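You operate a simulated robot arm through the tools that you are given. There is no shell and no other tool. Be economical: measure what you need, move in short steps, check, and stop when the job is done.

You are at the controls of a simulated two-armed robot. One attempt, no reset.

TASK
Cap the green jar, shut the wooden box, lock the frame and put the pale block back.
Fine: bar slid tight before the lever; the block beside the dark one.
Where things are to end (x, y in the base frame): pale block within 50 mm of [430, -150].

The check looks at the end state, three seconds after you hand in, the way a careful person would. Anything else that was tipped, shoved, dropped, spilled or broken makes it a failure. Lids that push on must go on centred and level and be pressed home; caps that screw on are set level and turned clockwise until they are tight.

THE ROBOT
Two 7-joint arms with two-finger parallel grippers on one trunk, on a base that drives. Base frame: it is fixed to the floor where the robot stands at the start and does not move with it; the origin is under the middle of the robot, x ahead of it, y to its left, z up; the surface under the hand at the start is at about z = 800. Units: mm, degrees, N and s.
The left shoulder is at the start at [70, 134, 1201], the right one opposite. With the tool pointing down near the work surface each hand reaches from about 100 to 640 mm from the robot's upright axis, wherever it stands, measured 20 degrees to its own side. Places, roughly: beige tile (9x9x2 cm) [400, 300, 800]; box lid [700, -100, 800]; grey tile (9x9x2 cm) [300, 300, 800]; pale block (6x6x4 cm) [600, 0, 800]; short black lever [400, 200, 900]; sliding bar [400, 200, 800]. Payload 1.57 kg a hand.
Tool frame (each hand has its own): the origin (TCP) lies between the finger pads and is the grasp point; the fingertips stand 30 mm ahead of it; z points along the fingers, y is the line along which they close. Largest opening 80 mm; finger width 17, thickness 12; the body of the gripper, 40 by 82 mm, starts 80 mm behind the TCP.
Orientation is that of the tool frame in the base frame, as a unit quaternion [x, y, z, w]. With the fingers straight down and closing along the base's y, the tool's x points along the base's -x, its y along +y and its z along -z.

THE INTERFACE
- The arms move only by the tool arm_command. It takes "left_motion", "right_motion" or both (then of equal length, played together; a hand with none holds still); each is a list of rows, each a list of 7 numbers: the turn, a rotation vector about the tool's x, y, z in rad, then the shift along the tool's x, y, z in cm, then the finger opening in cm, from 0 to 8. In form: [[wx, wy, wz, tx, ty, tz, jaw], ...]. A call has 1 to 20 rows; each row shifts and turns the commanded pose from where the row before left it, along the tool's axes as they then stand. Rows are played at 5 a second. More than 50 mm and 8.6 degrees between two rows, or a gripper value outside its range, and nothing of the call is played. Where a pose cannot be reached the arm comes as near as it can. A force on the tool above 40 N (or 10 N above the force at the start of the call, whichever is more), or a blocked arm, ends the call early, and 0.2 s more pass. Each finger travels about 153 mm/s and halts on what it meets, pressing with about 25 N; the grip force reading is that of the motor and also rises with nothing between the fingers. The clock runs only during rows and for 0.2 s after the last one: add rows that do not move to give the fingers time. The reply holds the time, the measured pose of the TCP, the force on the tool along the base axes, the opening and the grip force, in the units named above and with some noise, with the torque about the TCP (base axes, N m) and any sound that the robot's microphone picked up, and new pictures: "show" is both (left out), scene, wrist or none (wrist: the cameras of the hands that moved).
- Cameras (640 x 400 px; columns grow to the right, rows downward): "scene" is now at [112.8, 15.2, 1401.8]; the picture's right is [0.13, -0.99, 0.00], its down [-0.75, -0.10, -0.66] and it looks along [0.65, 0.09, -0.75] (base axes); focal length 240 px, centre (320, 200). "left" rides on the left gripper at [72, 7, -122] in its tool frame; the picture's right is [-0.09, 1.00, 0.00], its down [-0.84, -0.08, -0.54] and it looks along [-0.54, -0.05, 0.84] (tool axes); focal length 238 px, centre (320, 200). "right" rides on the right gripper at [72, -7, -122] in its tool frame; the picture's right is [0.09, 1.00, 0.00], its down [-0.84, 0.08, -0.54] and it looks along [-0.54, 0.05, 0.84] (tool axes); focal length 238 px, centre (320, 200). There is no depth. A picture from a camera that has moved, and an enlarged one, comes with that camera's place and axes in the base frame and with its lens. The place of the scene camera against the robot may be out by one fixed shift of up to 25 mm in any direction.
- raise_lower(by): slides the trunk up (or, below 0, down) by that many mm; the arms and the scene camera ride with it, the base frame stays. It gives what a move gives, with no picture.
- roll_base(legs): drives the robot by 1 to 6 legs, each [ahead, left, turn to the left] in mm, mm and degrees, along the robot's own axes; the way and the turn of a leg run together, so that a leg with both is an arc; at most 1500 mm and 180 degrees a leg. The arms and the cameras ride along, it lands a little off, and it stops where it bumps. It gives what a move gives, and a new picture of the scene camera.
- head_to(pan, tilt): turns the head with the scene camera to pan (to the left, within 86 degrees either way) and tilt (down, from -29 to 69), counted from straight ahead of the robot. It gives what a move gives, and a new picture of the scene camera.
- close_up(camera, box): a new picture of the part [left, top, right, bottom] of that camera's present view, enlarged. The clock stands still meanwhile.
- job_done(): hands the job in; it is judged then, once.

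Go step by step. Nothing tells you exact positions but the pictures and the camera data: compare them with the known pose of the tool, close in by small moves and look again before you grip or let go. The budget is 120 turns and 260 pictures, counting those below and the enlarged ones. Unless the task says otherwise, let go and move clear before handing in.

The tools are called after "Request:" by a JSON object that holds its "name" and its "arguments". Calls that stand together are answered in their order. arm_command: Moves the arms, as the interface text tells. Its arguments: {"type":"object","properties":{"left_motion":{"type":"array","items":{"type":"array","items":{"type":"number"}}},"right_motion":{"type":"array","items":{"type":"array","items":{"type":"number"}}},"show":{"type":"string","enum":["both","scene","wrist","none"]}},"required":[]} The other tools are called the same way: raise_lower (by) slides the trunk up or down; roll_base (legs) drives the base; head_to (pan, tilt) turns the head that bears the scene camera; close_up (camera, box) takes an enlarged picture of a part of a camera's view; job_done () hands the job in.

At the start:

```text
time: 0.0
left_eef_pos: [437.0, 104.1, 1131.4]
left_tool_rot: [-0.002, 1.0, 0.0, 0.0]
left_contact_force: [-1.2, 0.9, -0.1]
left_moment: [-0.02, 0.02, -0.04]
left_opening: 80.0
left_grip_force: 0.1
right_eef_pos: [383.9, -235.3, 1153.2]
right_tool_rot: [0.0, 1.0, 0.0, 0.0]
right_contact_force: [0.4, -0.2, -0.3]
right_moment: [0.01, -0.01, 0.02]
right_opening: 79.8
right_grip_force: 0.1
trunk travel left (down, up): [-775.0, 165.0]
robot x, y, heading: [-1.4, 1.0, -0.1]
head pan, tilt: [7.6, 48.9]
```

scene: 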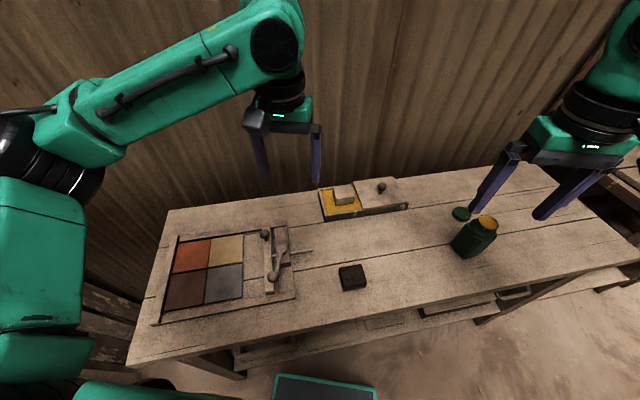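
right: 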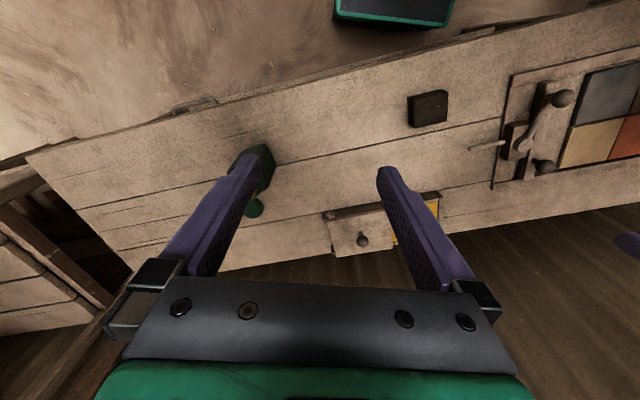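
left: 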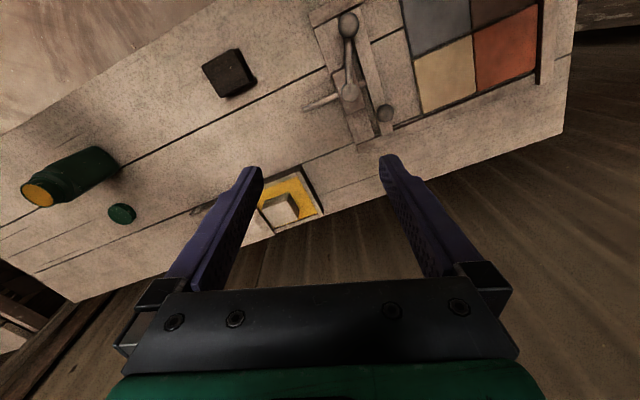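

I see the frame with four tiles on the left, a box with a sliding lid at the back holding the pale block, a dark block, and a green jar with its cap beside it. I'll enlarge the views first.

Request:
{"name": "close_up", "arguments": {"camera": "scene", "box": [140, 200, 340, 325]}}

Request:
{"name": "close_up", "arguments": {"camera": "scene", "box": [300, 150, 520, 290]}}

Request:
{"name": "close_up", "arguments": {"camera": "left", "box": [240, 0, 560, 200]}}

Request:
{"name": "close_up", "arguments": {"camera": "right", "box": [200, 80, 520, 280]}}

```text
3.20 times, centred on (240, 262) of scene
camera zoom: at [112.8, 15.2, 1401.8], right [0.13, -0.99, 0.0], down [-0.75, -0.1, -0.66], along [0.65, 0.09, -0.75], focal length 768 px, centre (576, 0)
```

zoom: 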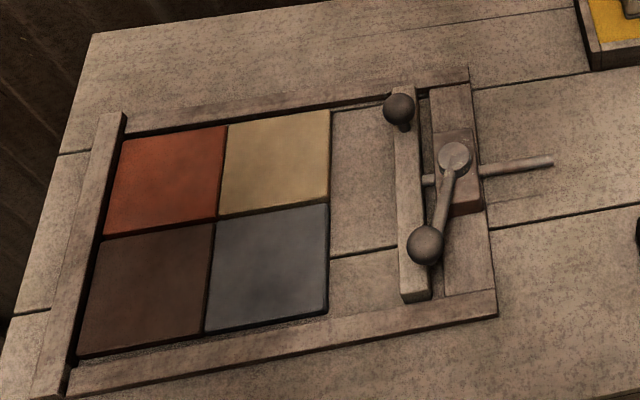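

```text
2.86 times, centred on (410, 220) of scene
camera zoom: at [112.8, 15.2, 1401.8], right [0.13, -0.99, 0.0], down [-0.75, -0.1, -0.66], along [0.65, 0.09, -0.75], focal length 685 px, centre (63, 143)
```

zoom: 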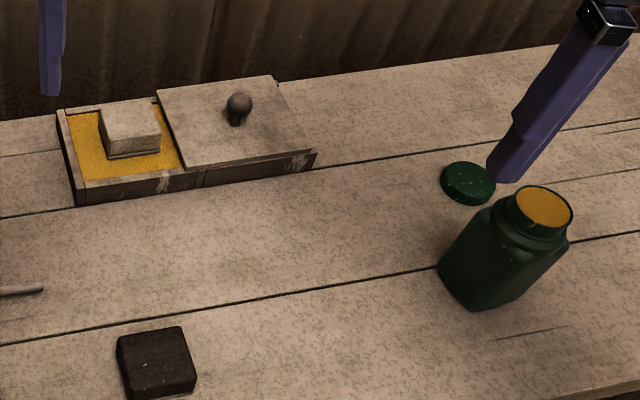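

```text
2.00 times, centred on (400, 100) of left
camera zoom: at [364.2, 111.2, 1253.5], right [0.09, 1.0, 0.0], down [0.84, -0.08, 0.54], along [0.54, -0.05, -0.84], focal length 477 px, centre (160, 400)
```

zoom: 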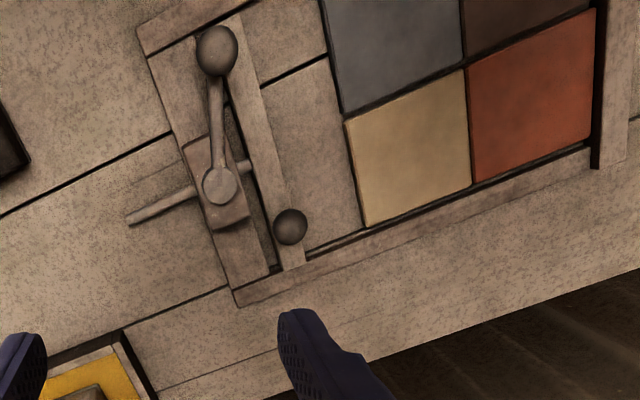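

```text
2.00 times, centred on (360, 180) of right
camera zoom: at [311.2, -243.1, 1275.2], right [-0.09, 1.0, 0.0], down [0.84, 0.08, 0.54], along [0.54, 0.05, -0.84], focal length 477 px, centre (240, 240)
```

zoom: 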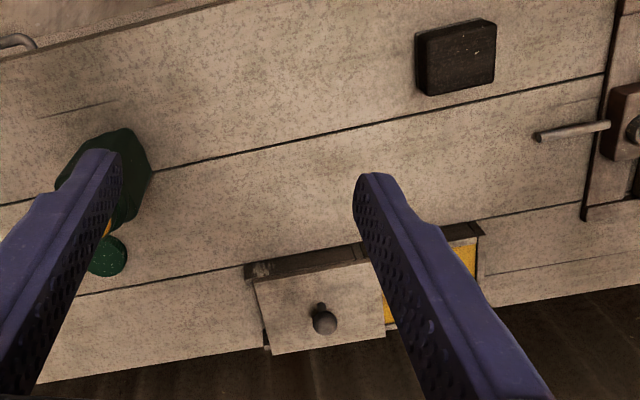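

The frame is rotated by about 18°. Its bar stands about 50 mm short of the tiles. I'll bring both hands nearer to look at the frame and at the jar and cap.

Request:
{"name": "arm_command", "arguments": {"left_motion": [[0, 0, 0, 2.9, 1.65, 3.3, 8], [0, 0, 0, 2.9, 1.65, 3.3, 8], [0, 0, 0, 2.9, 1.65, 3.3, 8], [0, 0, 0, 2.9, 1.65, 3.3, 8]], "right_motion": [[0, 0, 0, 0, -2.7, 2, 8], [0, 0, 0, 0, -2.7, 2, 8], [0, 0, 0, 0, -2.7, 2, 8], [0, 0, 0, 0, -2.7, 2, 8]]}}

```text
time: 1.0
left_eef_pos: [340.4, 158.1, 1022.9]
left_tool_rot: [-0.001, 1.0, 0.0, 0.0]
left_contact_force: [-0.6, 0.9, 0.2]
left_moment: [-0.04, -0.03, -0.02]
left_opening: 79.8
left_grip_force: 0.0
left hand out of reach, approached as far as the arm can: row 4
right_eef_pos: [381.5, -345.1, 1071.6]
right_tool_rot: [0.0, 1.0, -0.001, 0.0]
right_contact_force: [-0.3, -0.2, -1.1]
right_moment: [0.02, 0.0, -0.04]
right_opening: 80.2
right_grip_force: 0.1
trunk travel left (down, up): [-775.0, 165.0]
robot x, y, heading: [1.1, -3.6, -0.2]
head pan, tilt: [7.6, 48.9]
camera scene: at [112.3, 13.7, 1401.9], right [0.13, -0.99, 0.0], down [-0.75, -0.1, -0.66], along [0.65, 0.09, -0.75], focal length 240 px, centre (320, 200)
camera right: at [309.1, -352.5, 1194.0], right [-0.09, 1.0, 0.0], down [0.84, 0.08, 0.54], along [0.54, 0.05, -0.84], focal length 238 px, centre (320, 200)
camera left: at [268.4, 164.0, 1146.0], right [0.09, 1.0, 0.0], down [0.84, -0.08, 0.54], along [0.54, -0.05, -0.84], focal length 238 px, centre (320, 200)
```

scene: 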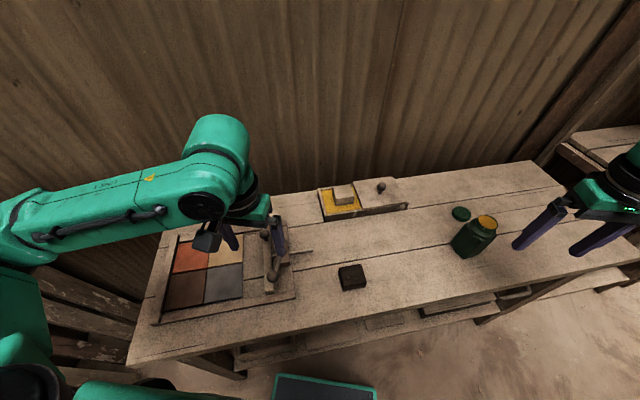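
right: 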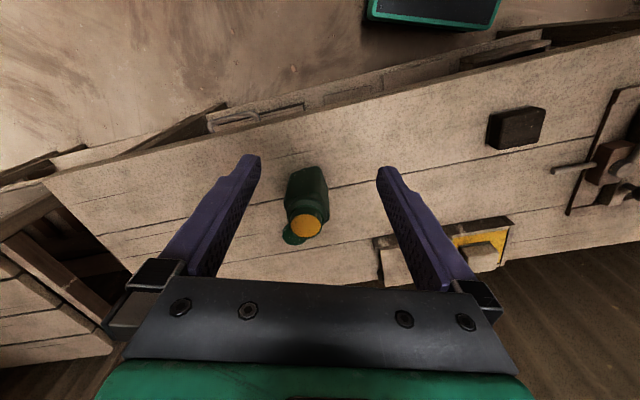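
left: 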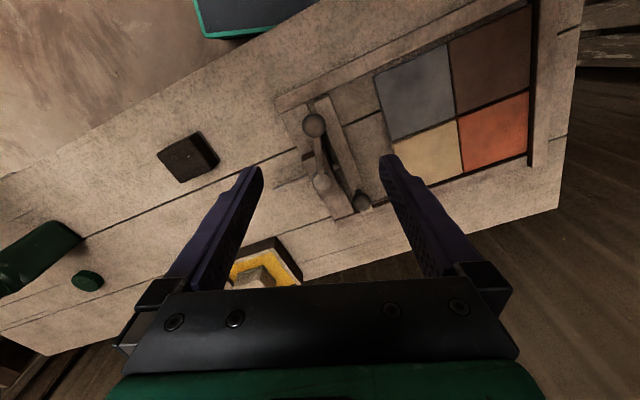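

Request:
{"name": "close_up", "arguments": {"camera": "left", "box": [250, 60, 410, 220]}}

Request:
{"name": "close_up", "arguments": {"camera": "right", "box": [240, 130, 400, 270]}}

Request:
{"name": "close_up", "arguments": {"camera": "scene", "box": [310, 170, 420, 225]}}

Request:
{"name": "close_up", "arguments": {"camera": "scene", "box": [430, 190, 530, 270]}}

```text
2.50 times, centred on (330, 140) of left
camera zoom: at [268.4, 164.0, 1146.0], right [0.09, 1.0, 0.0], down [0.84, -0.08, 0.54], along [0.54, -0.05, -0.84], focal length 596 px, centre (295, 350)
```

zoom: 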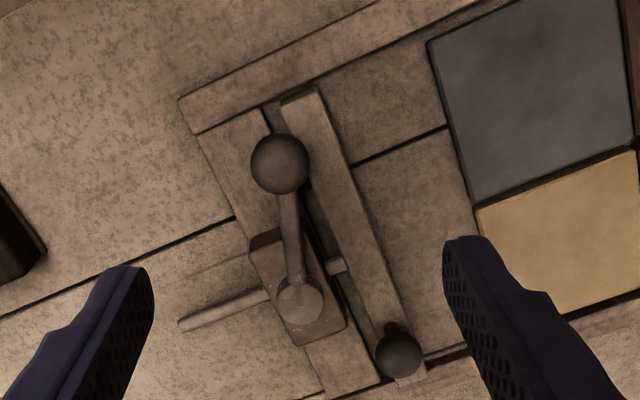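

```text
2.86 times, centred on (320, 200) of right
camera zoom: at [309.1, -352.5, 1194.0], right [-0.09, 1.0, 0.0], down [0.84, 0.08, 0.54], along [0.54, 0.05, -0.84], focal length 681 px, centre (320, 200)
```

zoom: 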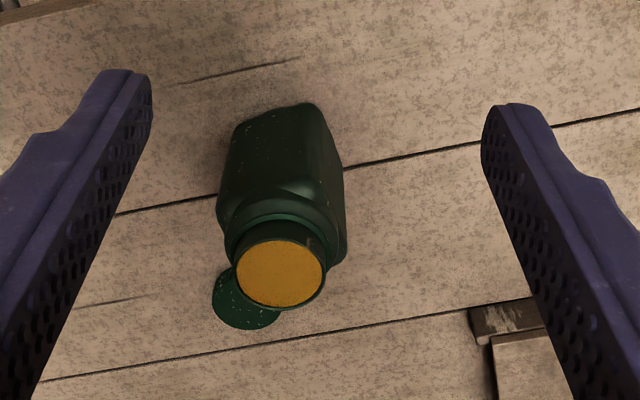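

```text
5.82 times, centred on (365, 198) of scene
camera zoom: at [112.3, 13.7, 1401.9], right [0.13, -0.99, 0.0], down [-0.75, -0.1, -0.66], along [0.65, 0.09, -0.75], focal length 1396 px, centre (58, 214)
```

zoom: 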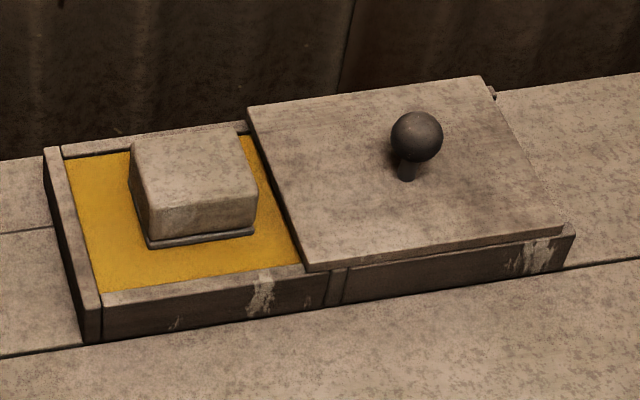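

```text
5.00 times, centred on (480, 230) of scene
camera zoom: at [112.3, 13.7, 1401.9], right [0.13, -0.99, 0.0], down [-0.75, -0.1, -0.66], along [0.65, 0.09, -0.75], focal length 1200 px, centre (-480, 50)
```

zoom: 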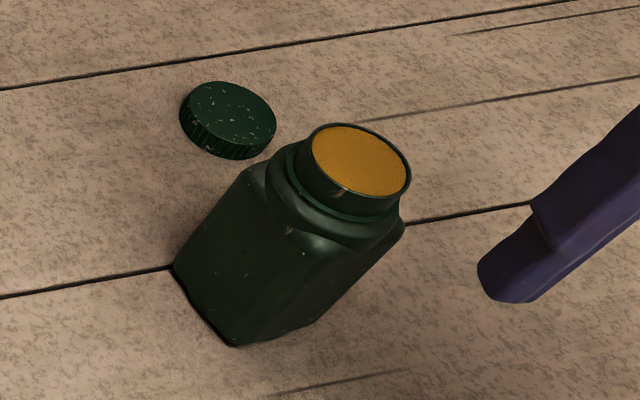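

The bar has a knob on a fixed rod, with a clamp and a lever. The box lid slides left along its rails, and the pale block has to come out first. I start with the frame: left hand goes over the bar knob at about (460, 206), turned to line up with the bar.

Request:
{"name": "arm_command", "arguments": {"left_motion": [[0, 0, 0, -2.9, 1.2, 1.0, 6], [0, 0, 0, -2.9, 1.2, 1.0, 6], [0, 0, 0, -2.9, 1.2, 1.0, 6], [0, 0, 0, -2.9, 1.2, 1.0, 6], [0, 0, -0.105, 0, 0, 0, 6], [0, 0, -0.105, 0, 0, 0, 6], [0, 0, -0.105, 0, 0, 0, 6]], "show": "wrist"}}

```text
time: 2.6
left_eef_pos: [457.8, 206.1, 983.5]
left_tool_rot: [-0.158, 0.987, 0.0, -0.001]
left_contact_force: [-0.3, 0.0, 0.0]
left_moment: [-0.02, -0.03, 0.02]
left_opening: 60.4
left_grip_force: 0.1
right_eef_pos: [382.5, -342.7, 1070.4]
right_tool_rot: [0.0, 1.0, 0.0, 0.0]
right_contact_force: [-0.2, 1.3, 0.0]
right_moment: [0.01, 0.01, 0.01]
right_opening: 79.9
right_grip_force: 0.2
trunk travel left (down, up): [-775.0, 165.0]
robot x, y, heading: [1.5, 1.6, -0.0]
head pan, tilt: [7.6, 48.9]
camera left: at [387.4, 189.4, 1105.6], right [-0.22, 0.97, 0.0], down [0.82, 0.19, 0.54], along [0.53, 0.12, -0.84], focal length 238 px, centre (320, 200)
```

left: 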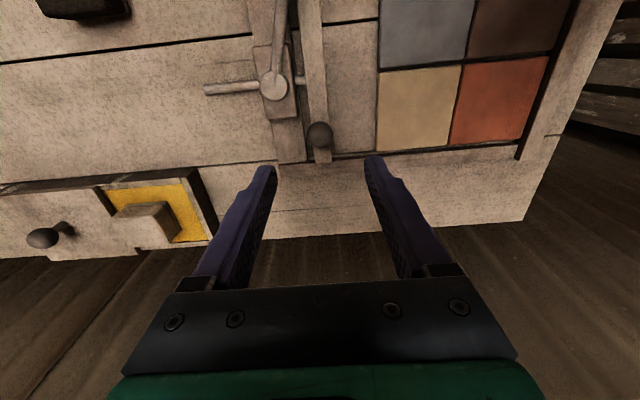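

The two views put the bar knob at about (464, 206, 856). I lower onto it and close gently.

Request:
{"name": "arm_command", "arguments": {"left_motion": [[0, 0, 0, -0.6, -0.2, 3.9, 6], [0, 0, 0, 0, 0, 3.9, 6], [0, 0, 0, 0, 0, 3.9, 6], [0, 0, 0, 0, 0, 0, 6]], "show": "both"}}

Request:
{"name": "close_up", "arguments": {"camera": "left", "box": [200, 60, 440, 210]}}

```text
time: 3.6
left_eef_pos: [465.0, 204.7, 867.5]
left_tool_rot: [-0.158, 0.987, 0.0, -0.001]
left_contact_force: [0.1, -0.4, -0.1]
left_moment: [0.02, -0.03, 0.07]
left_opening: 60.1
left_grip_force: 0.1
right_eef_pos: [381.9, -344.3, 1072.1]
right_tool_rot: [-0.001, 1.0, 0.0, 0.001]
right_contact_force: [-0.1, 0.3, 0.0]
right_moment: [0.03, -0.01, 0.01]
right_opening: 80.1
right_grip_force: 0.0
trunk travel left (down, up): [-775.0, 165.0]
robot x, y, heading: [-1.4, 0.1, 0.1]
head pan, tilt: [7.6, 48.9]
camera scene: at [112.8, 15.1, 1401.8], right [0.13, -0.99, 0.0], down [-0.75, -0.1, -0.66], along [0.65, 0.09, -0.75], focal length 240 px, centre (320, 200)
camera left: at [393.4, 187.7, 990.1], right [-0.22, 0.97, 0.0], down [0.82, 0.19, 0.54], along [0.53, 0.12, -0.84], focal length 238 px, centre (320, 200)
```

scene: 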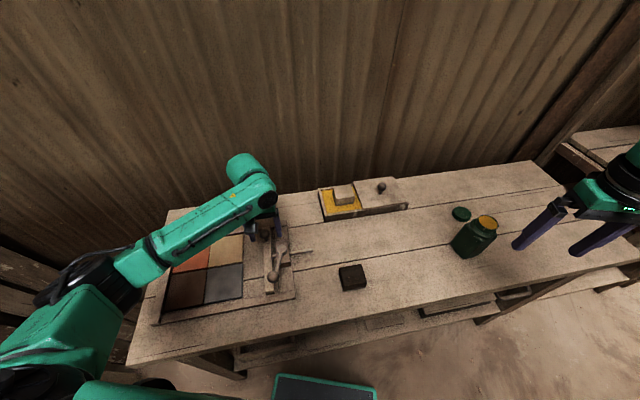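
left: 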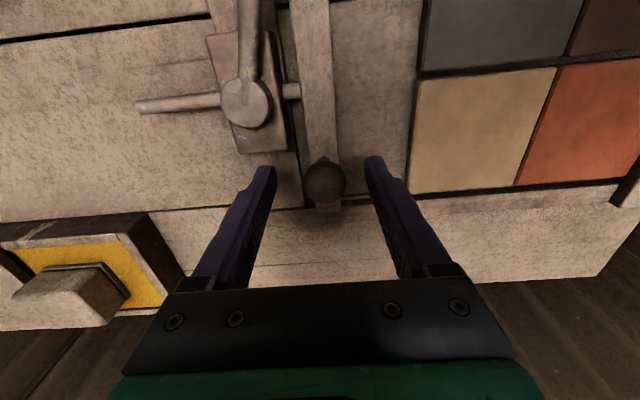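

```text
2.67 times, centred on (320, 135) of left
camera zoom: at [393.4, 187.7, 990.1], right [-0.22, 0.97, 0.0], down [0.82, 0.19, 0.54], along [0.53, 0.12, -0.84], focal length 636 px, centre (320, 373)
```

zoom: 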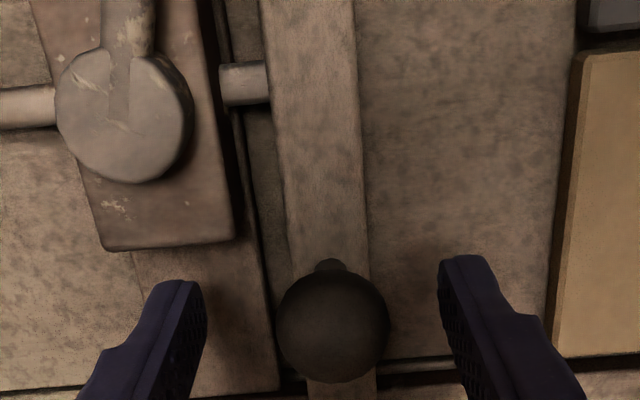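

The ball is centred between the fingers. I close on it and slide the bar left.

Request:
{"name": "arm_command", "arguments": {"left_motion": [[0, 0, 0, 0, 0, 0.3, 2], [0, 0, 0, 0, 0, 0, 1], [0, 0, 0, 0, 0, 0, 1], [0, 0, 0, 0, 1, 0, 1], [0, 0, 0, 0, 1, 0, 1], [0, 0, 0, 0, 1, 0, 1], [0, 0, 0, 0, 0.5, 0, 1]], "show": "wrist"}}

```text
time: 5.2
left_eef_pos: [452.9, 239.2, 867.0]
left_tool_rot: [-0.159, 0.987, 0.0, 0.002]
left_contact_force: [8.8, 2.3, 22.8]
left_moment: [-0.18, 0.37, -0.02]
left_opening: 27.0
left_grip_force: 36.8
right_eef_pos: [382.3, -344.5, 1071.9]
right_tool_rot: [0.0, 1.0, 0.001, 0.001]
right_contact_force: [-0.2, -0.5, 0.7]
right_moment: [-0.04, 0.03, -0.02]
right_opening: 80.1
right_grip_force: 0.1
trunk travel left (down, up): [-775.0, 165.0]
robot x, y, heading: [-4.0, -0.6, 0.3]
head pan, tilt: [7.6, 48.9]
camera left: at [381.4, 221.9, 988.3], right [-0.22, 0.97, 0.0], down [0.82, 0.19, 0.55], along [0.53, 0.12, -0.84], focal length 238 px, centre (320, 200)
```

left: 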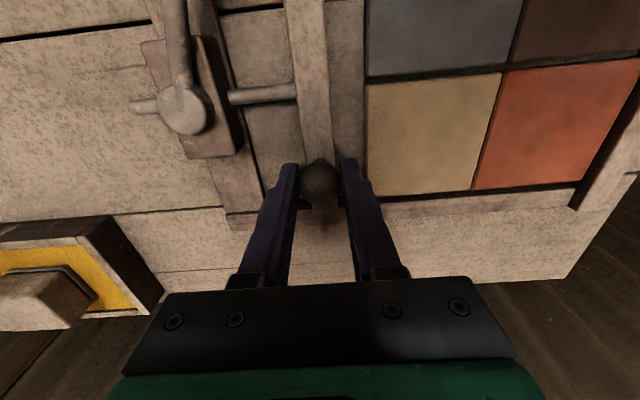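

The bar slides well. I ease off the vertical push and carry on towards the tiles in small steps.

Request:
{"name": "arm_command", "arguments": {"left_motion": [[0, 0, 0, 0, 0.5, -0.2, 1], [0, 0, 0, 0, 0.7, 0, 1], [0, 0, 0, 0, 0.5, 0, 1], [0, 0, 0, 0, 0.3, 0, 1], [0, 0, 0, 0, 0.3, 0, 1], [0, 0, 0, 0, 0.3, 0, 1], [0, 0, 0, 0, 0.3, 0, 1]], "show": "wrist"}}

```text
time: 6.8
left_eef_pos: [446.2, 260.1, 866.2]
left_tool_rot: [-0.155, 0.988, -0.001, -0.001]
left_contact_force: [15.7, -18.2, 8.5]
left_moment: [-0.09, -0.66, 0.0]
left_opening: 27.0
left_grip_force: 37.7
right_eef_pos: [384.0, -349.5, 1069.4]
right_tool_rot: [0.001, 1.0, 0.002, -0.001]
right_contact_force: [-0.1, 0.4, 0.3]
right_moment: [0.02, 0.02, -0.02]
right_opening: 80.1
right_grip_force: 0.0
trunk travel left (down, up): [-775.0, 165.0]
robot x, y, heading: [-0.6, -1.3, 0.0]
head pan, tilt: [7.6, 48.9]
camera left: at [374.6, 244.7, 988.5], right [-0.22, 0.98, 0.0], down [0.82, 0.18, 0.54], along [0.53, 0.12, -0.84], focal length 238 px, centre (320, 200)
```

left: 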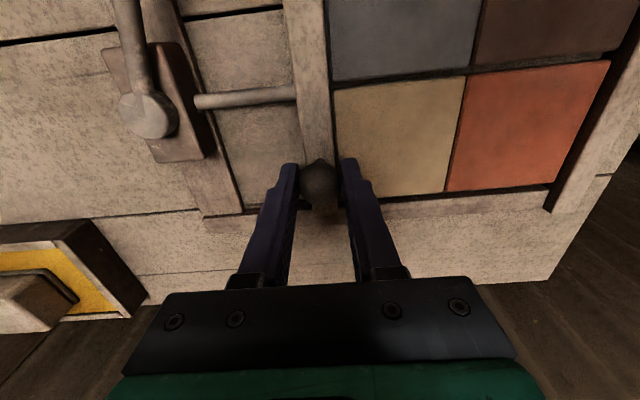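

Request:
{"name": "arm_command", "arguments": {"left_motion": [[0, 0, 0, 0, 0.3, 0, 1], [0, 0, 0, 0, 0.3, 0, 1], [0, 0, 0, 0, 0, 0, 1]], "show": "wrist"}}

Request:
{"name": "close_up", "arguments": {"camera": "left", "box": [280, 0, 640, 220]}}

```text
time: 7.5
left_eef_pos: [445.8, 261.3, 866.3]
left_tool_rot: [-0.151, 0.988, -0.013, 0.002]
left_contact_force: [10.3, -22.9, -0.1]
left_moment: [-0.11, 0.09, 0.15]
left_opening: 26.9
left_grip_force: 37.9
right_eef_pos: [381.5, -346.0, 1070.9]
right_tool_rot: [0.002, 1.0, 0.0, 0.0]
right_contact_force: [-0.8, 1.3, 0.5]
right_moment: [-0.04, -0.02, -0.01]
right_opening: 80.0
right_grip_force: 0.1
trunk travel left (down, up): [-775.0, 165.0]
robot x, y, heading: [0.0, -0.6, -0.3]
head pan, tilt: [7.6, 48.9]
stopped in row 3 (left hand): the force on the tool passed its limit at 41 N (the readings are from after the stop); the commanded pose is now the measured one
camera left: at [373.2, 248.2, 987.9], right [-0.21, 0.98, -0.03], down [0.82, 0.19, 0.54], along [0.54, 0.09, -0.84], focal length 238 px, centre (320, 200)
```

left: 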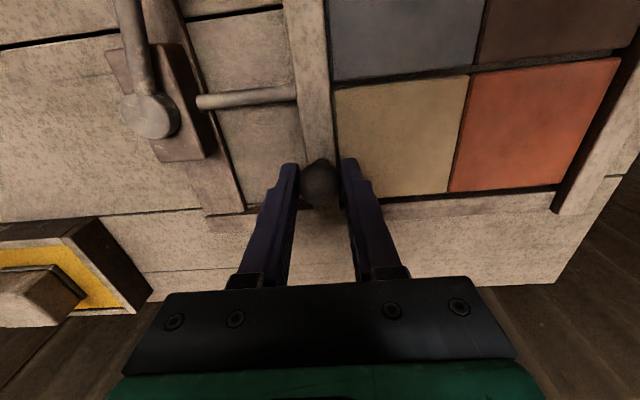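

```text
1.78 times, centred on (460, 110) of left
camera zoom: at [373.2, 248.2, 987.9], right [-0.21, 0.98, -0.03], down [0.82, 0.19, 0.54], along [0.54, 0.09, -0.84], focal length 424 px, centre (71, 360)
```

zoom: 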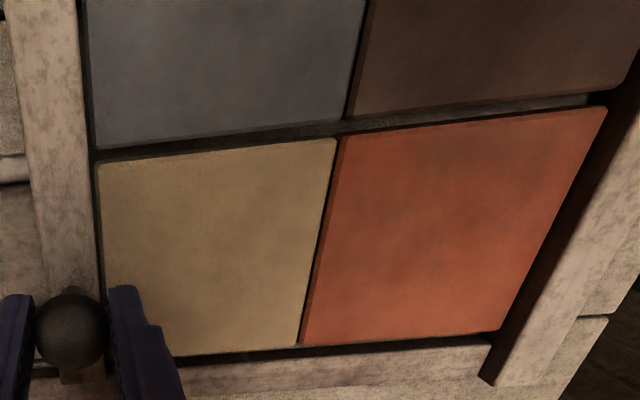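

The bar is tight: it stopped at 41 N and no longer moves. I let go, back off upward and look at the lever.

Request:
{"name": "arm_command", "arguments": {"left_motion": [[0, 0, 0, 0, 0, 0, 5], [0, 0, 0, 0, 0, 0, 5], [0, 0, 0, 0, 0, -3, 5], [0, 0, 0, 1.5, -1, -4, 5], [0, 0, 0, 4, -2, -2, 5], [0, 0, 0, 4, -2, 0, 5]], "show": "both"}}

Request:
{"name": "close_up", "arguments": {"camera": "scene", "box": [140, 200, 340, 325]}}

```text
time: 8.9
left_eef_pos: [368.0, 189.6, 959.2]
left_tool_rot: [-0.155, 0.988, -0.006, 0.001]
left_contact_force: [-0.5, 0.6, 0.8]
left_moment: [-0.01, -0.02, -0.01]
left_opening: 50.0
left_grip_force: 0.1
right_eef_pos: [380.5, -344.9, 1072.7]
right_tool_rot: [0.001, 1.0, 0.001, 0.001]
right_contact_force: [0.1, -0.6, -0.4]
right_moment: [0.02, -0.02, 0.0]
right_opening: 79.8
right_grip_force: 0.0
trunk travel left (down, up): [-775.0, 165.0]
robot x, y, heading: [1.6, -1.8, -0.2]
head pan, tilt: [7.6, 48.9]
camera scene: at [111.8, 14.0, 1401.9], right [0.13, -0.99, 0.0], down [-0.75, -0.1, -0.66], along [0.65, 0.09, -0.75], focal length 240 px, centre (320, 200)
camera left: at [295.1, 175.5, 1080.4], right [-0.22, 0.98, -0.01], down [0.82, 0.19, 0.54], along [0.53, 0.11, -0.84], focal length 238 px, centre (320, 200)
```

scene: 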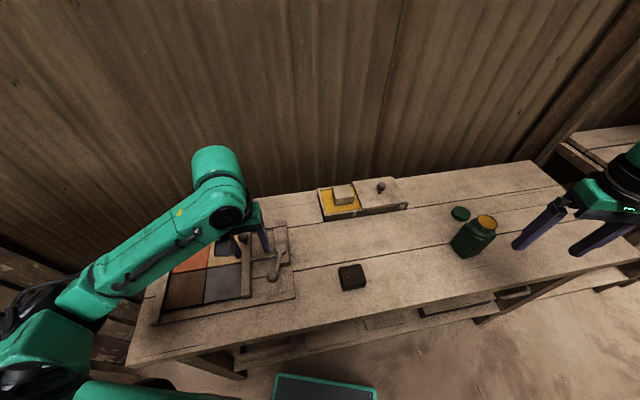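
left: 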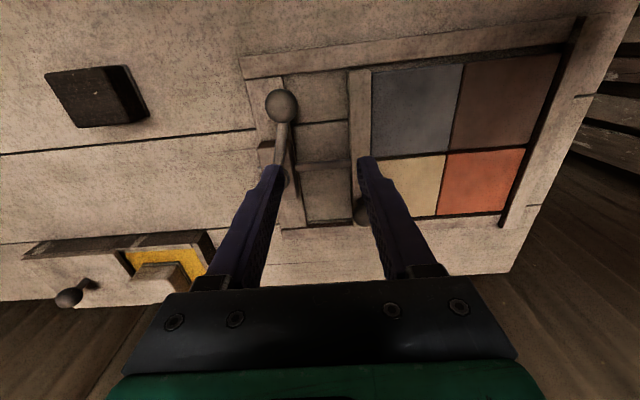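

```text
3.20 times, centred on (240, 262) of scene
camera zoom: at [111.8, 14.0, 1401.9], right [0.13, -0.99, 0.0], down [-0.75, -0.1, -0.66], along [0.65, 0.09, -0.75], focal length 768 px, centre (576, 0)
```

zoom: 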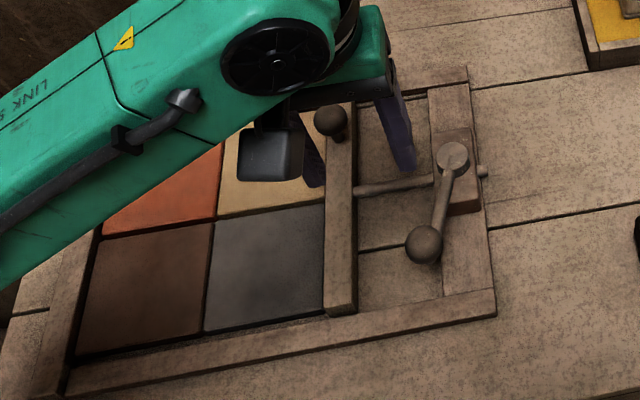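

The bar stays against the tiles. The lever ball is at about (343, 150, 871), with the pivot near (410, 154). I go above the ball with the fingers straddling the lever.

Request:
{"name": "arm_command", "arguments": {"left_motion": [[0, 0, 0, 1.8, -1.5, 0, 6], [0, 0, 0, 1.8, -1.5, 0, 6], [0, 0, 0.12, 0, 0, 0, 6], [0, 0, 0.12, 0, 0, 0, 6], [0, 0, 0, 0, 0, 1.5, 6], [0, 0, 0, 0, 0, 0, 6]], "show": "wrist"}}

Request:
{"name": "close_up", "arguments": {"camera": "left", "box": [200, 40, 440, 190]}}

```text
time: 10.3
left_eef_pos: [344.5, 151.6, 941.4]
left_tool_rot: [-0.035, 0.999, -0.005, 0.0]
left_contact_force: [0.0, -0.6, 1.2]
left_moment: [0.01, 0.0, -0.01]
left_opening: 60.0
left_grip_force: 0.0
right_eef_pos: [381.3, -345.0, 1070.9]
right_tool_rot: [0.001, 1.0, 0.001, -0.001]
right_contact_force: [0.0, -0.5, 0.1]
right_moment: [-0.01, 0.05, -0.01]
right_opening: 80.0
right_grip_force: 0.1
trunk travel left (down, up): [-775.0, 165.0]
robot x, y, heading: [0.3, -0.5, -0.1]
head pan, tilt: [7.6, 48.9]
camera left: at [269.8, 154.0, 1063.5], right [0.02, 1.0, -0.01], down [0.84, -0.01, 0.54], along [0.54, -0.02, -0.84], focal length 238 px, centre (320, 200)
```

left: 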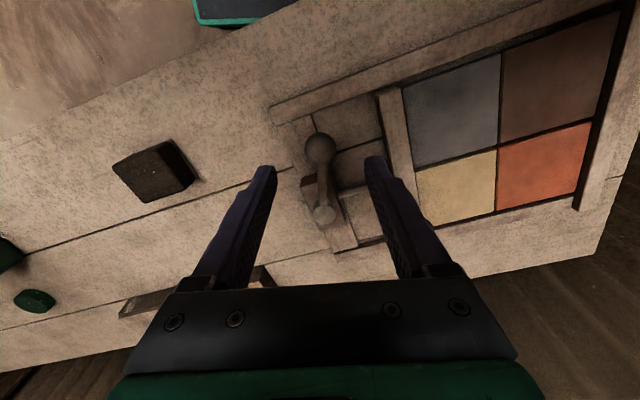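

```text
2.67 times, centred on (320, 115) of left
camera zoom: at [269.8, 154.0, 1063.5], right [0.02, 1.0, -0.01], down [0.84, -0.01, 0.54], along [0.54, -0.02, -0.84], focal length 636 px, centre (320, 427)
```

zoom: 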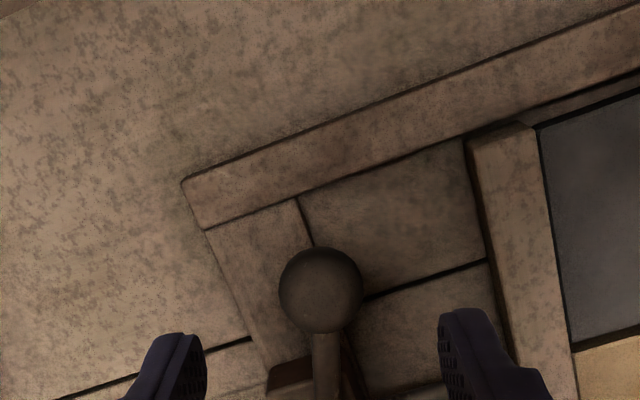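

Request:
{"name": "arm_command", "arguments": {"left_motion": [[0, 0, 0, 0, -0.1, 3.6, 6], [0, 0, 0, 0, 0, 3.7, 6], [0, 0, 0, 0, 0, 0, 3], [0, 0, 0, 0, 0, 0, 1.5], [0, 0, 0, 0, 0, 0, 1.5], [0, 0, 0, 0, 0, 0, 1.5]], "show": "wrist"}}

```text
time: 11.7
left_eef_pos: [343.9, 149.5, 868.2]
left_tool_rot: [-0.034, 0.999, -0.006, 0.001]
left_contact_force: [0.4, 0.1, -3.8]
left_moment: [0.05, -0.68, -0.02]
left_opening: 26.6
left_grip_force: 37.8
right_eef_pos: [382.3, -343.7, 1072.0]
right_tool_rot: [0.002, 1.0, -0.001, -0.001]
right_contact_force: [-0.3, -0.3, -1.5]
right_moment: [0.0, 0.0, 0.01]
right_opening: 80.1
right_grip_force: 0.1
trunk travel left (down, up): [-775.0, 165.0]
robot x, y, heading: [-0.4, -1.6, -0.1]
head pan, tilt: [7.6, 48.9]
camera left: at [269.8, 153.0, 990.5], right [0.02, 1.0, -0.01], down [0.84, -0.01, 0.54], along [0.54, -0.02, -0.84], focal length 238 px, centre (320, 200)
```

left: 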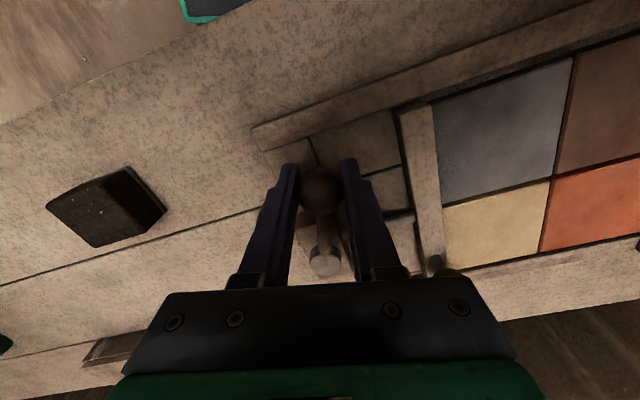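

The ball is gripped. I test the lever clockwise, knob towards the bar, for two small steps while watching the force.

Request:
{"name": "arm_command", "arguments": {"left_motion": [[0, 0, 0.14, -0.06, 0.85, 0, 1.5], [0, 0, 0.14, -0.06, 0.85, 0, 1.5], [0, 0, 0, 0, 0, 0, 1.5]], "show": "wrist"}}

```text
time: 12.4
left_eef_pos: [344.1, 152.6, 868.3]
left_tool_rot: [0.104, 0.994, -0.02, 0.003]
left_contact_force: [6.0, -29.0, -0.7]
left_moment: [0.25, 0.62, -0.02]
left_opening: 26.9
left_grip_force: 37.9
right_eef_pos: [382.2, -350.0, 1070.4]
right_tool_rot: [0.003, 1.0, 0.001, 0.0]
right_contact_force: [1.5, 0.7, -0.1]
right_moment: [-0.03, 0.02, -0.01]
right_opening: 80.2
right_grip_force: 0.0
trunk travel left (down, up): [-775.0, 165.0]
robot x, y, heading: [-1.7, -3.4, -0.1]
head pan, tilt: [7.6, 48.9]
stopped in row 3 (left hand): the force on the tool passed its limit at 43 N (the readings are from after the stop); the commanded pose is now the measured one
camera left: at [274.1, 177.7, 990.4], right [0.29, 0.95, -0.04], down [0.8, -0.23, 0.55], along [0.52, -0.19, -0.83], focal length 238 px, centre (320, 200)
```

left: 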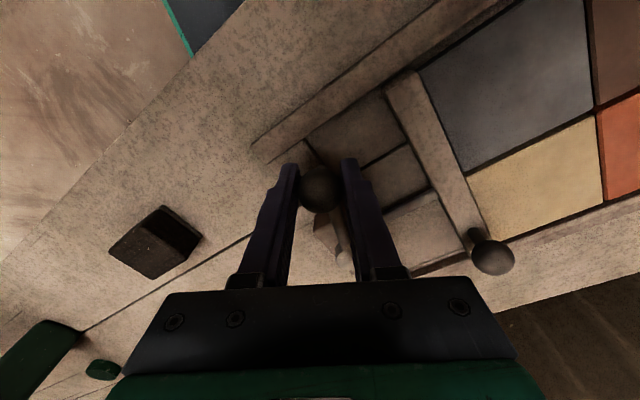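

Clockwise is the stop: it moved only 3 mm at 43 N. I turn the hand back and try the other way.

Request:
{"name": "arm_command", "arguments": {"left_motion": [[0, 0, -0.14, 0, -0.3, 0, 1.5], [0, 0, -0.14, 0, 0, 0, 1.5], [0, 0, -0.14, -0.06, -0.85, 0, 1.5], [0, 0, -0.14, -0.06, -0.85, 0, 1.5], [0, 0, 0, 0, 0, 0, 1.5]], "show": "wrist"}}

```text
time: 13.6
left_eef_pos: [343.8, 139.2, 869.4]
left_tool_rot: [-0.18, 0.984, -0.013, -0.001]
left_contact_force: [-10.4, 1.0, 2.8]
left_moment: [0.28, -0.39, 0.13]
left_opening: 26.8
left_grip_force: 37.3
right_eef_pos: [379.0, -345.8, 1072.8]
right_tool_rot: [0.002, 1.0, -0.001, 0.0]
right_contact_force: [0.5, -0.1, 0.2]
right_moment: [-0.01, -0.03, 0.0]
right_opening: 80.2
right_grip_force: 0.1
trunk travel left (down, up): [-775.0, 165.0]
robot x, y, heading: [0.1, 0.5, -0.1]
head pan, tilt: [7.6, 48.9]
camera left: at [272.9, 123.5, 991.9], right [-0.27, 0.96, -0.03], down [0.81, 0.24, 0.54], along [0.52, 0.12, -0.84], focal length 238 px, centre (320, 200)
```

left: 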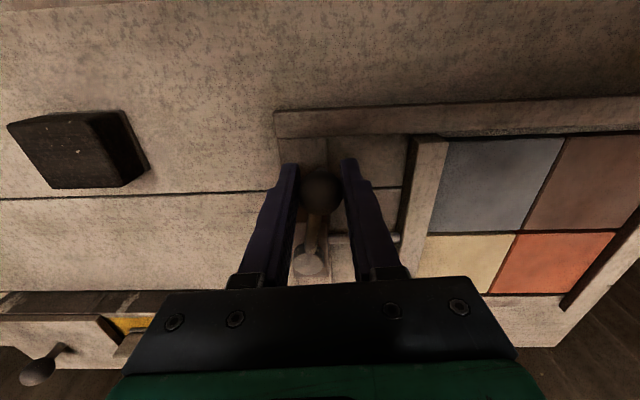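

It turns freely this way. I continue along the arc.

Request:
{"name": "arm_command", "arguments": {"left_motion": [[0, 0, -0.13, -0.12, -0.85, 0, 1.5], [0, 0, -0.14, -0.1, -0.85, 0, 1.5], [0, 0, -0.14, -0.08, -0.85, 0, 1.5], [0, 0, -0.14, -0.06, -0.85, 0, 1.5], [0, 0, 0, 0, 0, 0, 1.5]], "show": "wrist"}}

```text
time: 14.8
left_eef_pos: [370.0, 111.6, 871.9]
left_tool_rot: [-0.442, 0.897, -0.014, -0.002]
left_contact_force: [0.7, -1.7, 9.0]
left_moment: [-0.19, 0.25, -0.15]
left_opening: 26.0
left_grip_force: 37.3
right_eef_pos: [380.1, -346.1, 1071.6]
right_tool_rot: [0.001, 1.0, 0.0, 0.001]
right_contact_force: [-0.3, -0.9, -0.1]
right_moment: [0.03, -0.01, -0.01]
right_opening: 80.0
right_grip_force: 0.1
trunk travel left (down, up): [-775.0, 165.0]
robot x, y, heading: [0.1, -0.7, -0.0]
head pan, tilt: [7.6, 48.9]
camera left: at [318.2, 63.0, 995.3], right [-0.73, 0.68, -0.03], down [0.57, 0.63, 0.53], along [0.38, 0.37, -0.85], focal length 238 px, centre (320, 200)
```

left: 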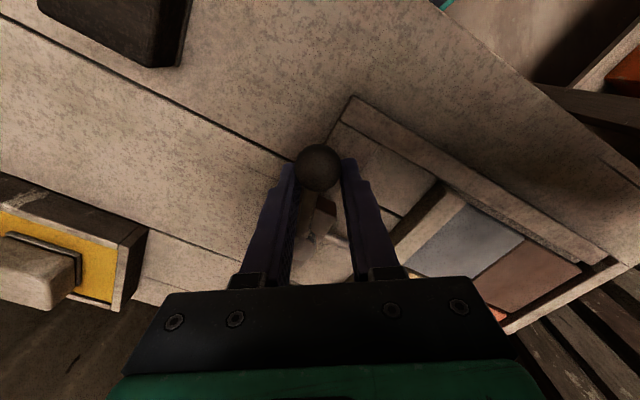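

The ball is drifting outward in the pads, so I widen the radius and keep turning.

Request:
{"name": "arm_command", "arguments": {"left_motion": [[0, 0, -0.14, 0.35, -0.9, 0.1, 1.5], [0, 0, -0.14, 0.2, -0.9, 0.1, 1.5], [0, 0, -0.14, 0.0, -0.95, 0, 1.5], [0, 0, -0.14, -0.05, -0.95, 0, 1.5], [0, 0, 0, 0, 0, 0, 1.5]], "show": "wrist"}}

```text
time: 15.3
left_eef_pos: [370.3, 111.0, 870.0]
left_tool_rot: [-0.542, 0.84, -0.003, -0.005]
left_contact_force: [-20.8, 28.2, 17.5]
left_moment: [-1.14, 0.47, -1.3]
left_opening: 29.2
left_grip_force: 38.8
right_eef_pos: [376.4, -339.8, 1076.2]
right_tool_rot: [0.001, 1.0, 0.0, 0.003]
right_contact_force: [-0.4, -0.1, -0.3]
right_moment: [0.02, 0.03, -0.02]
right_opening: 79.8
right_grip_force: 0.0
trunk travel left (down, up): [-775.0, 165.0]
robot x, y, heading: [-0.2, -0.3, 0.0]
head pan, tilt: [7.6, 48.9]
stopped in row 2 (left hand): the force on the tool passed its limit at 45 N (the readings are from after the stop); the commanded pose is now the measured one
camera left: at [333.8, 49.1, 992.8], right [-0.87, 0.49, 0.0], down [0.42, 0.74, 0.53], along [0.26, 0.46, -0.85], focal length 238 px, centre (320, 200)
```

left: 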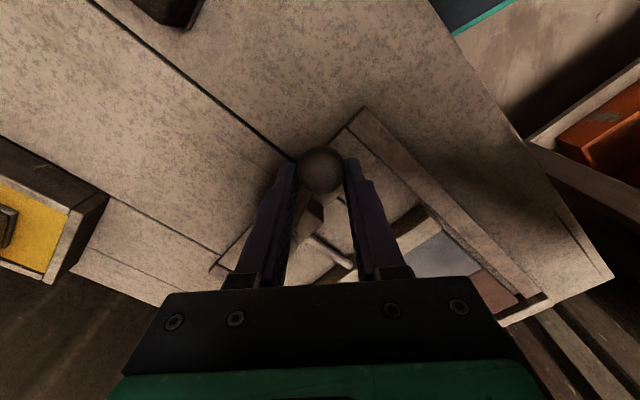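

Request:
{"name": "arm_command", "arguments": {"left_motion": [[0, 0, 0, 0, 0, 0, 6], [0, 0, 0, 0, 0, 0, 6], [0, 0, 0, 0, 0, -4, 6], [0, 0, 0.14, 0, 0, -4, 6], [0, 0, 0.14, 0, 0, 0, 6], [0, 0, 0.14, 0, 0, 0, 6], [0, 0, 0.14, 0, 0, 0, 6]], "show": "both"}}

Request:
{"name": "close_up", "arguments": {"camera": "left", "box": [220, 60, 460, 210]}}

Request:
{"name": "close_up", "arguments": {"camera": "scene", "box": [200, 200, 340, 300]}}

```text
time: 16.9
left_eef_pos: [375.9, 106.4, 947.4]
left_tool_rot: [-0.287, 0.958, -0.008, -0.004]
left_contact_force: [0.2, 0.0, 0.7]
left_moment: [0.0, 0.01, 0.02]
left_opening: 59.9
left_grip_force: 0.1
right_eef_pos: [381.7, -344.5, 1071.6]
right_tool_rot: [0.0, 1.0, -0.001, 0.0]
right_contact_force: [0.3, 0.5, 0.5]
right_moment: [0.0, -0.02, -0.01]
right_opening: 80.2
right_grip_force: 0.1
trunk travel left (down, up): [-775.0, 165.0]
robot x, y, heading: [0.1, -0.7, -0.3]
head pan, tilt: [7.6, 48.9]
camera scene: at [112.6, 14.4, 1401.8], right [0.13, -0.99, 0.0], down [-0.75, -0.1, -0.66], along [0.65, 0.09, -0.75], focal length 240 px, centre (320, 200)
camera left: at [310.8, 73.6, 1071.4], right [-0.47, 0.88, -0.01], down [0.74, 0.4, 0.53], along [0.47, 0.24, -0.85], focal length 238 px, centre (320, 200)
```

scene: 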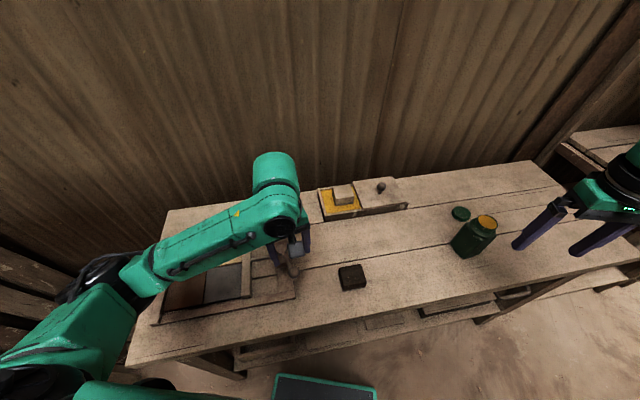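
left: 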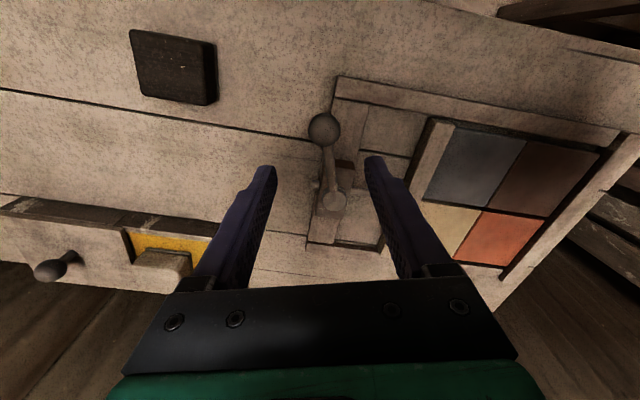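

```text
2.67 times, centred on (340, 135) of left
camera zoom: at [310.8, 73.6, 1071.4], right [-0.47, 0.88, -0.01], down [0.74, 0.4, 0.53], along [0.47, 0.24, -0.85], focal length 636 px, centre (267, 373)
```

zoom: 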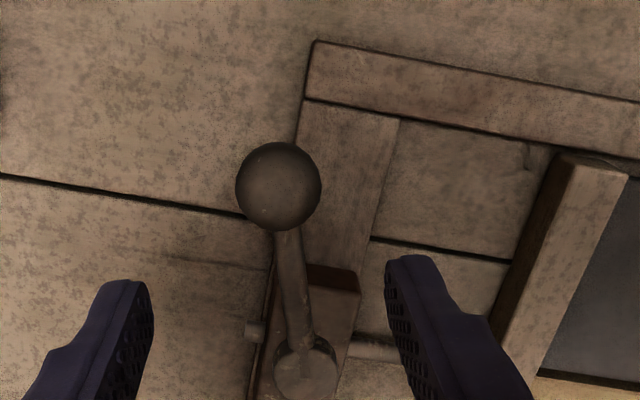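

```text
4.00 times, centred on (270, 250) of scene
camera zoom: at [112.6, 14.4, 1401.8], right [0.13, -0.99, 0.0], down [-0.75, -0.1, -0.66], along [0.65, 0.09, -0.75], focal length 960 px, centre (520, 0)
```

zoom: 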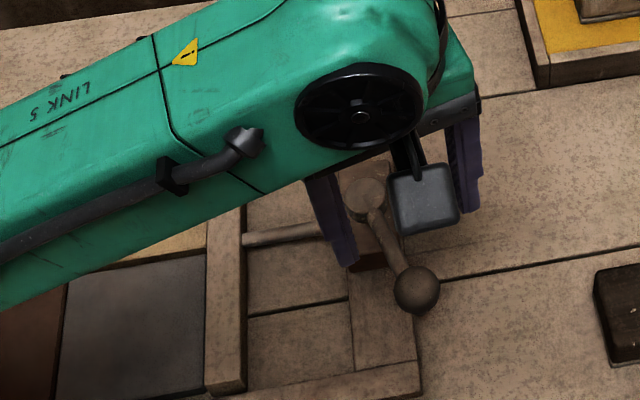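

The lever has swung about 42° with the pivot near (415, 148), so my radius was too small. I regrip the ball properly and test whether it turns further.

Request:
{"name": "arm_command", "arguments": {"left_motion": [[0, 0, 0, 1.65, 0.4, 0, 6], [0, 0, -0.12, 0, 0, 0, 6], [0, 0, 0, 0, 0, 4, 6], [0, 0, 0, 0, 0, 3.9, 6], [0, 0, 0, 0, 0, 0, 3], [0, 0, 0, 0, 0, 0, 1.5], [0, 0, 0, 0, 0, 0, 1.5]], "show": "wrist"}}

```text
time: 18.5
left_eef_pos: [359.0, 99.9, 868.4]
left_tool_rot: [-0.346, 0.938, -0.007, -0.006]
left_contact_force: [-0.7, -1.0, -3.6]
left_moment: [0.39, -0.62, 0.0]
left_opening: 27.2
left_grip_force: 37.4
right_eef_pos: [381.2, -344.4, 1071.7]
right_tool_rot: [0.001, 1.0, 0.0, 0.0]
right_contact_force: [-0.3, -0.5, -0.5]
right_moment: [-0.03, 0.03, 0.01]
right_opening: 79.9
right_grip_force: 0.0
trunk travel left (down, up): [-775.0, 165.0]
robot x, y, heading: [0.6, 1.5, -0.0]
head pan, tilt: [7.6, 48.9]
camera left: at [299.3, 59.8, 991.4], right [-0.57, 0.82, -0.01], down [0.69, 0.49, 0.53], along [0.44, 0.3, -0.85], focal length 238 px, centre (320, 200)
```

left: 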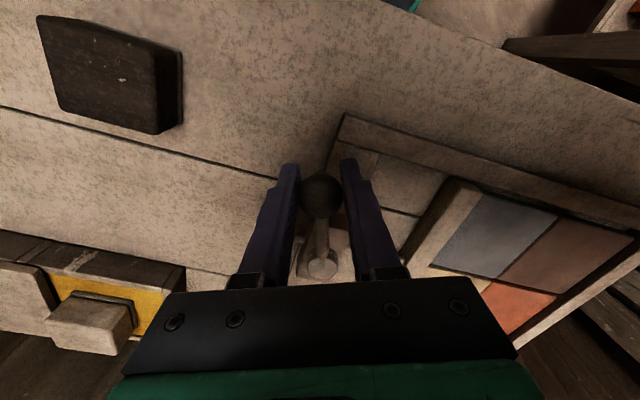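

Request:
{"name": "arm_command", "arguments": {"left_motion": [[0, 0, -0.14, -0.07, -0.98, 0, 1.5], [0, 0, -0.14, -0.07, -0.98, 0, 1.5], [0, 0, -0.14, -0.07, -0.98, 0, 1.5], [0, 0, 0, 0, 0, 0, 1.5]], "show": "wrist"}}

```text
time: 19.3
left_eef_pos: [369.2, 94.7, 867.9]
left_tool_rot: [-0.5, 0.866, 0.005, -0.006]
left_contact_force: [-23.2, 20.6, -0.5]
left_moment: [0.29, -0.19, -0.03]
left_opening: 42.0
left_grip_force: 15.6
right_eef_pos: [376.2, -338.9, 1076.2]
right_tool_rot: [-0.001, 1.0, -0.002, 0.003]
right_contact_force: [0.4, 0.0, 0.7]
right_moment: [-0.01, 0.01, 0.01]
right_opening: 80.2
right_grip_force: 0.0
trunk travel left (down, up): [-775.0, 165.0]
robot x, y, heading: [1.5, -0.8, 0.2]
head pan, tilt: [7.6, 48.9]
stopped in row 3 (left hand): the force on the tool passed its limit at 42 N (the readings are from after the stop); the commanded pose is now the measured one
camera left: at [327.4, 35.6, 990.4], right [-0.82, 0.58, 0.01], down [0.49, 0.69, 0.54], along [0.3, 0.44, -0.84], focal length 238 px, centre (320, 200)
```

left: 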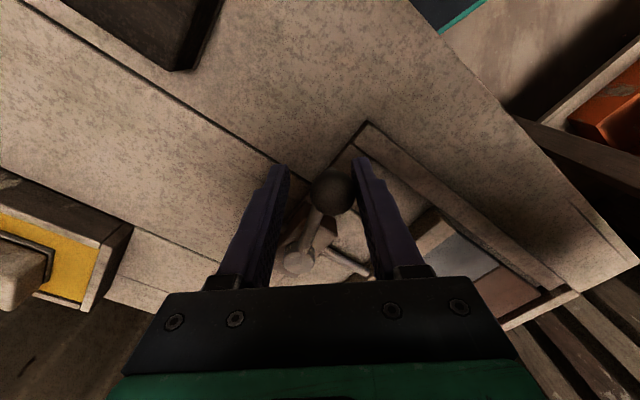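

The lever is at its end stop: it holds at 42 N and the ball hasn't moved, so it is locked. I release, raise the left hand clear and look down for driving clearance, since the box at about x = 650 is just out of reach.

Request:
{"name": "arm_command", "arguments": {"left_motion": [[0, 0, 0, 0, 0, 0, 7], [0, 0, 0, 0, 0, 0, 7], [0, 0, 0, 0, 0, -4.5, 7], [0, 0, 0.14, 0, 0, -4.5, 7], [0, 0, 0.14, 0, 0, -4.5, 7], [0, 0, 0.14, 0, 0, -4.5, 7]], "show": "wrist"}}

Request:
{"name": "head_to", "arguments": {"pan": 0, "tilt": 69}}

```text
time: 20.7
left_eef_pos: [377.2, 87.4, 1049.0]
left_tool_rot: [-0.306, 0.952, -0.001, -0.008]
left_contact_force: [0.0, 0.7, -1.0]
left_moment: [-0.03, 0.02, -0.02]
left_opening: 70.1
left_grip_force: 0.0
right_eef_pos: [381.1, -344.3, 1071.5]
right_tool_rot: [0.0, 1.0, 0.0, 0.0]
right_contact_force: [-0.2, -1.0, 0.3]
right_moment: [0.0, -0.02, -0.01]
right_opening: 79.7
right_grip_force: 0.0
trunk travel left (down, up): [-775.0, 165.0]
robot x, y, heading: [1.2, 1.4, -0.4]
head pan, tilt: [7.6, 48.9]
camera left: at [315.9, 51.4, 1172.1], right [-0.51, 0.86, 0.0], down [0.73, 0.43, 0.53], along [0.46, 0.27, -0.85], focal length 238 px, centre (320, 200)
```

left: 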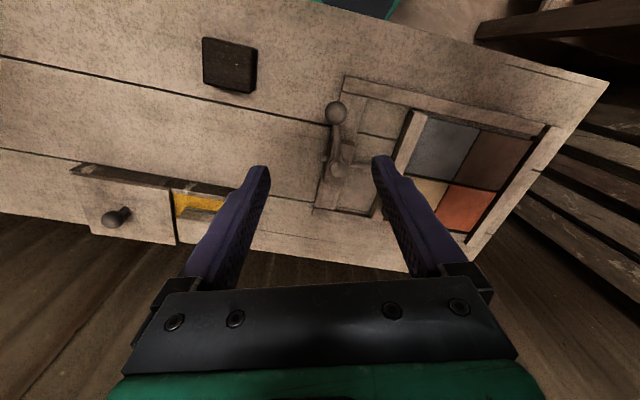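

```text
time: 21.5
left_eef_pos: [378.6, 88.3, 1048.7]
left_tool_rot: [-0.308, 0.951, -0.001, -0.006]
left_contact_force: [0.1, 0.0, 0.3]
left_moment: [0.02, 0.0, 0.04]
left_opening: 69.7
left_grip_force: 0.0
right_eef_pos: [382.7, -343.2, 1072.5]
right_tool_rot: [0.0, 1.0, 0.0, -0.001]
right_contact_force: [-0.9, -0.8, -0.1]
right_moment: [-0.01, 0.02, -0.03]
right_opening: 79.8
right_grip_force: 0.0
trunk travel left (down, up): [-775.0, 165.0]
robot x, y, heading: [-1.7, 3.4, 0.0]
head pan, tilt: [0.0, 68.8]
camera scene: at [90.9, 5.2, 1378.3], right [0.0, -1.0, 0.0], down [-0.93, 0.0, -0.36], along [0.36, 0.0, -0.93], focal length 240 px, centre (320, 200)
```

scene: 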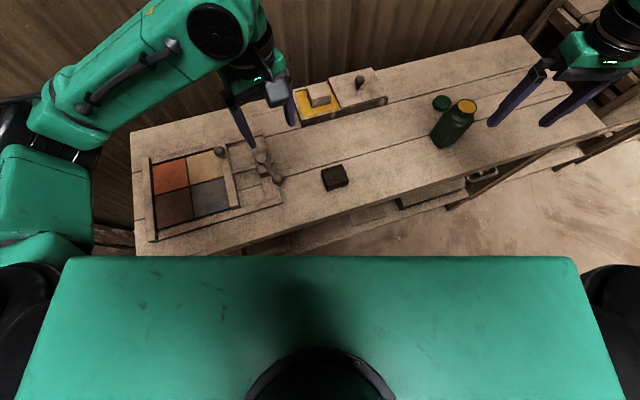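

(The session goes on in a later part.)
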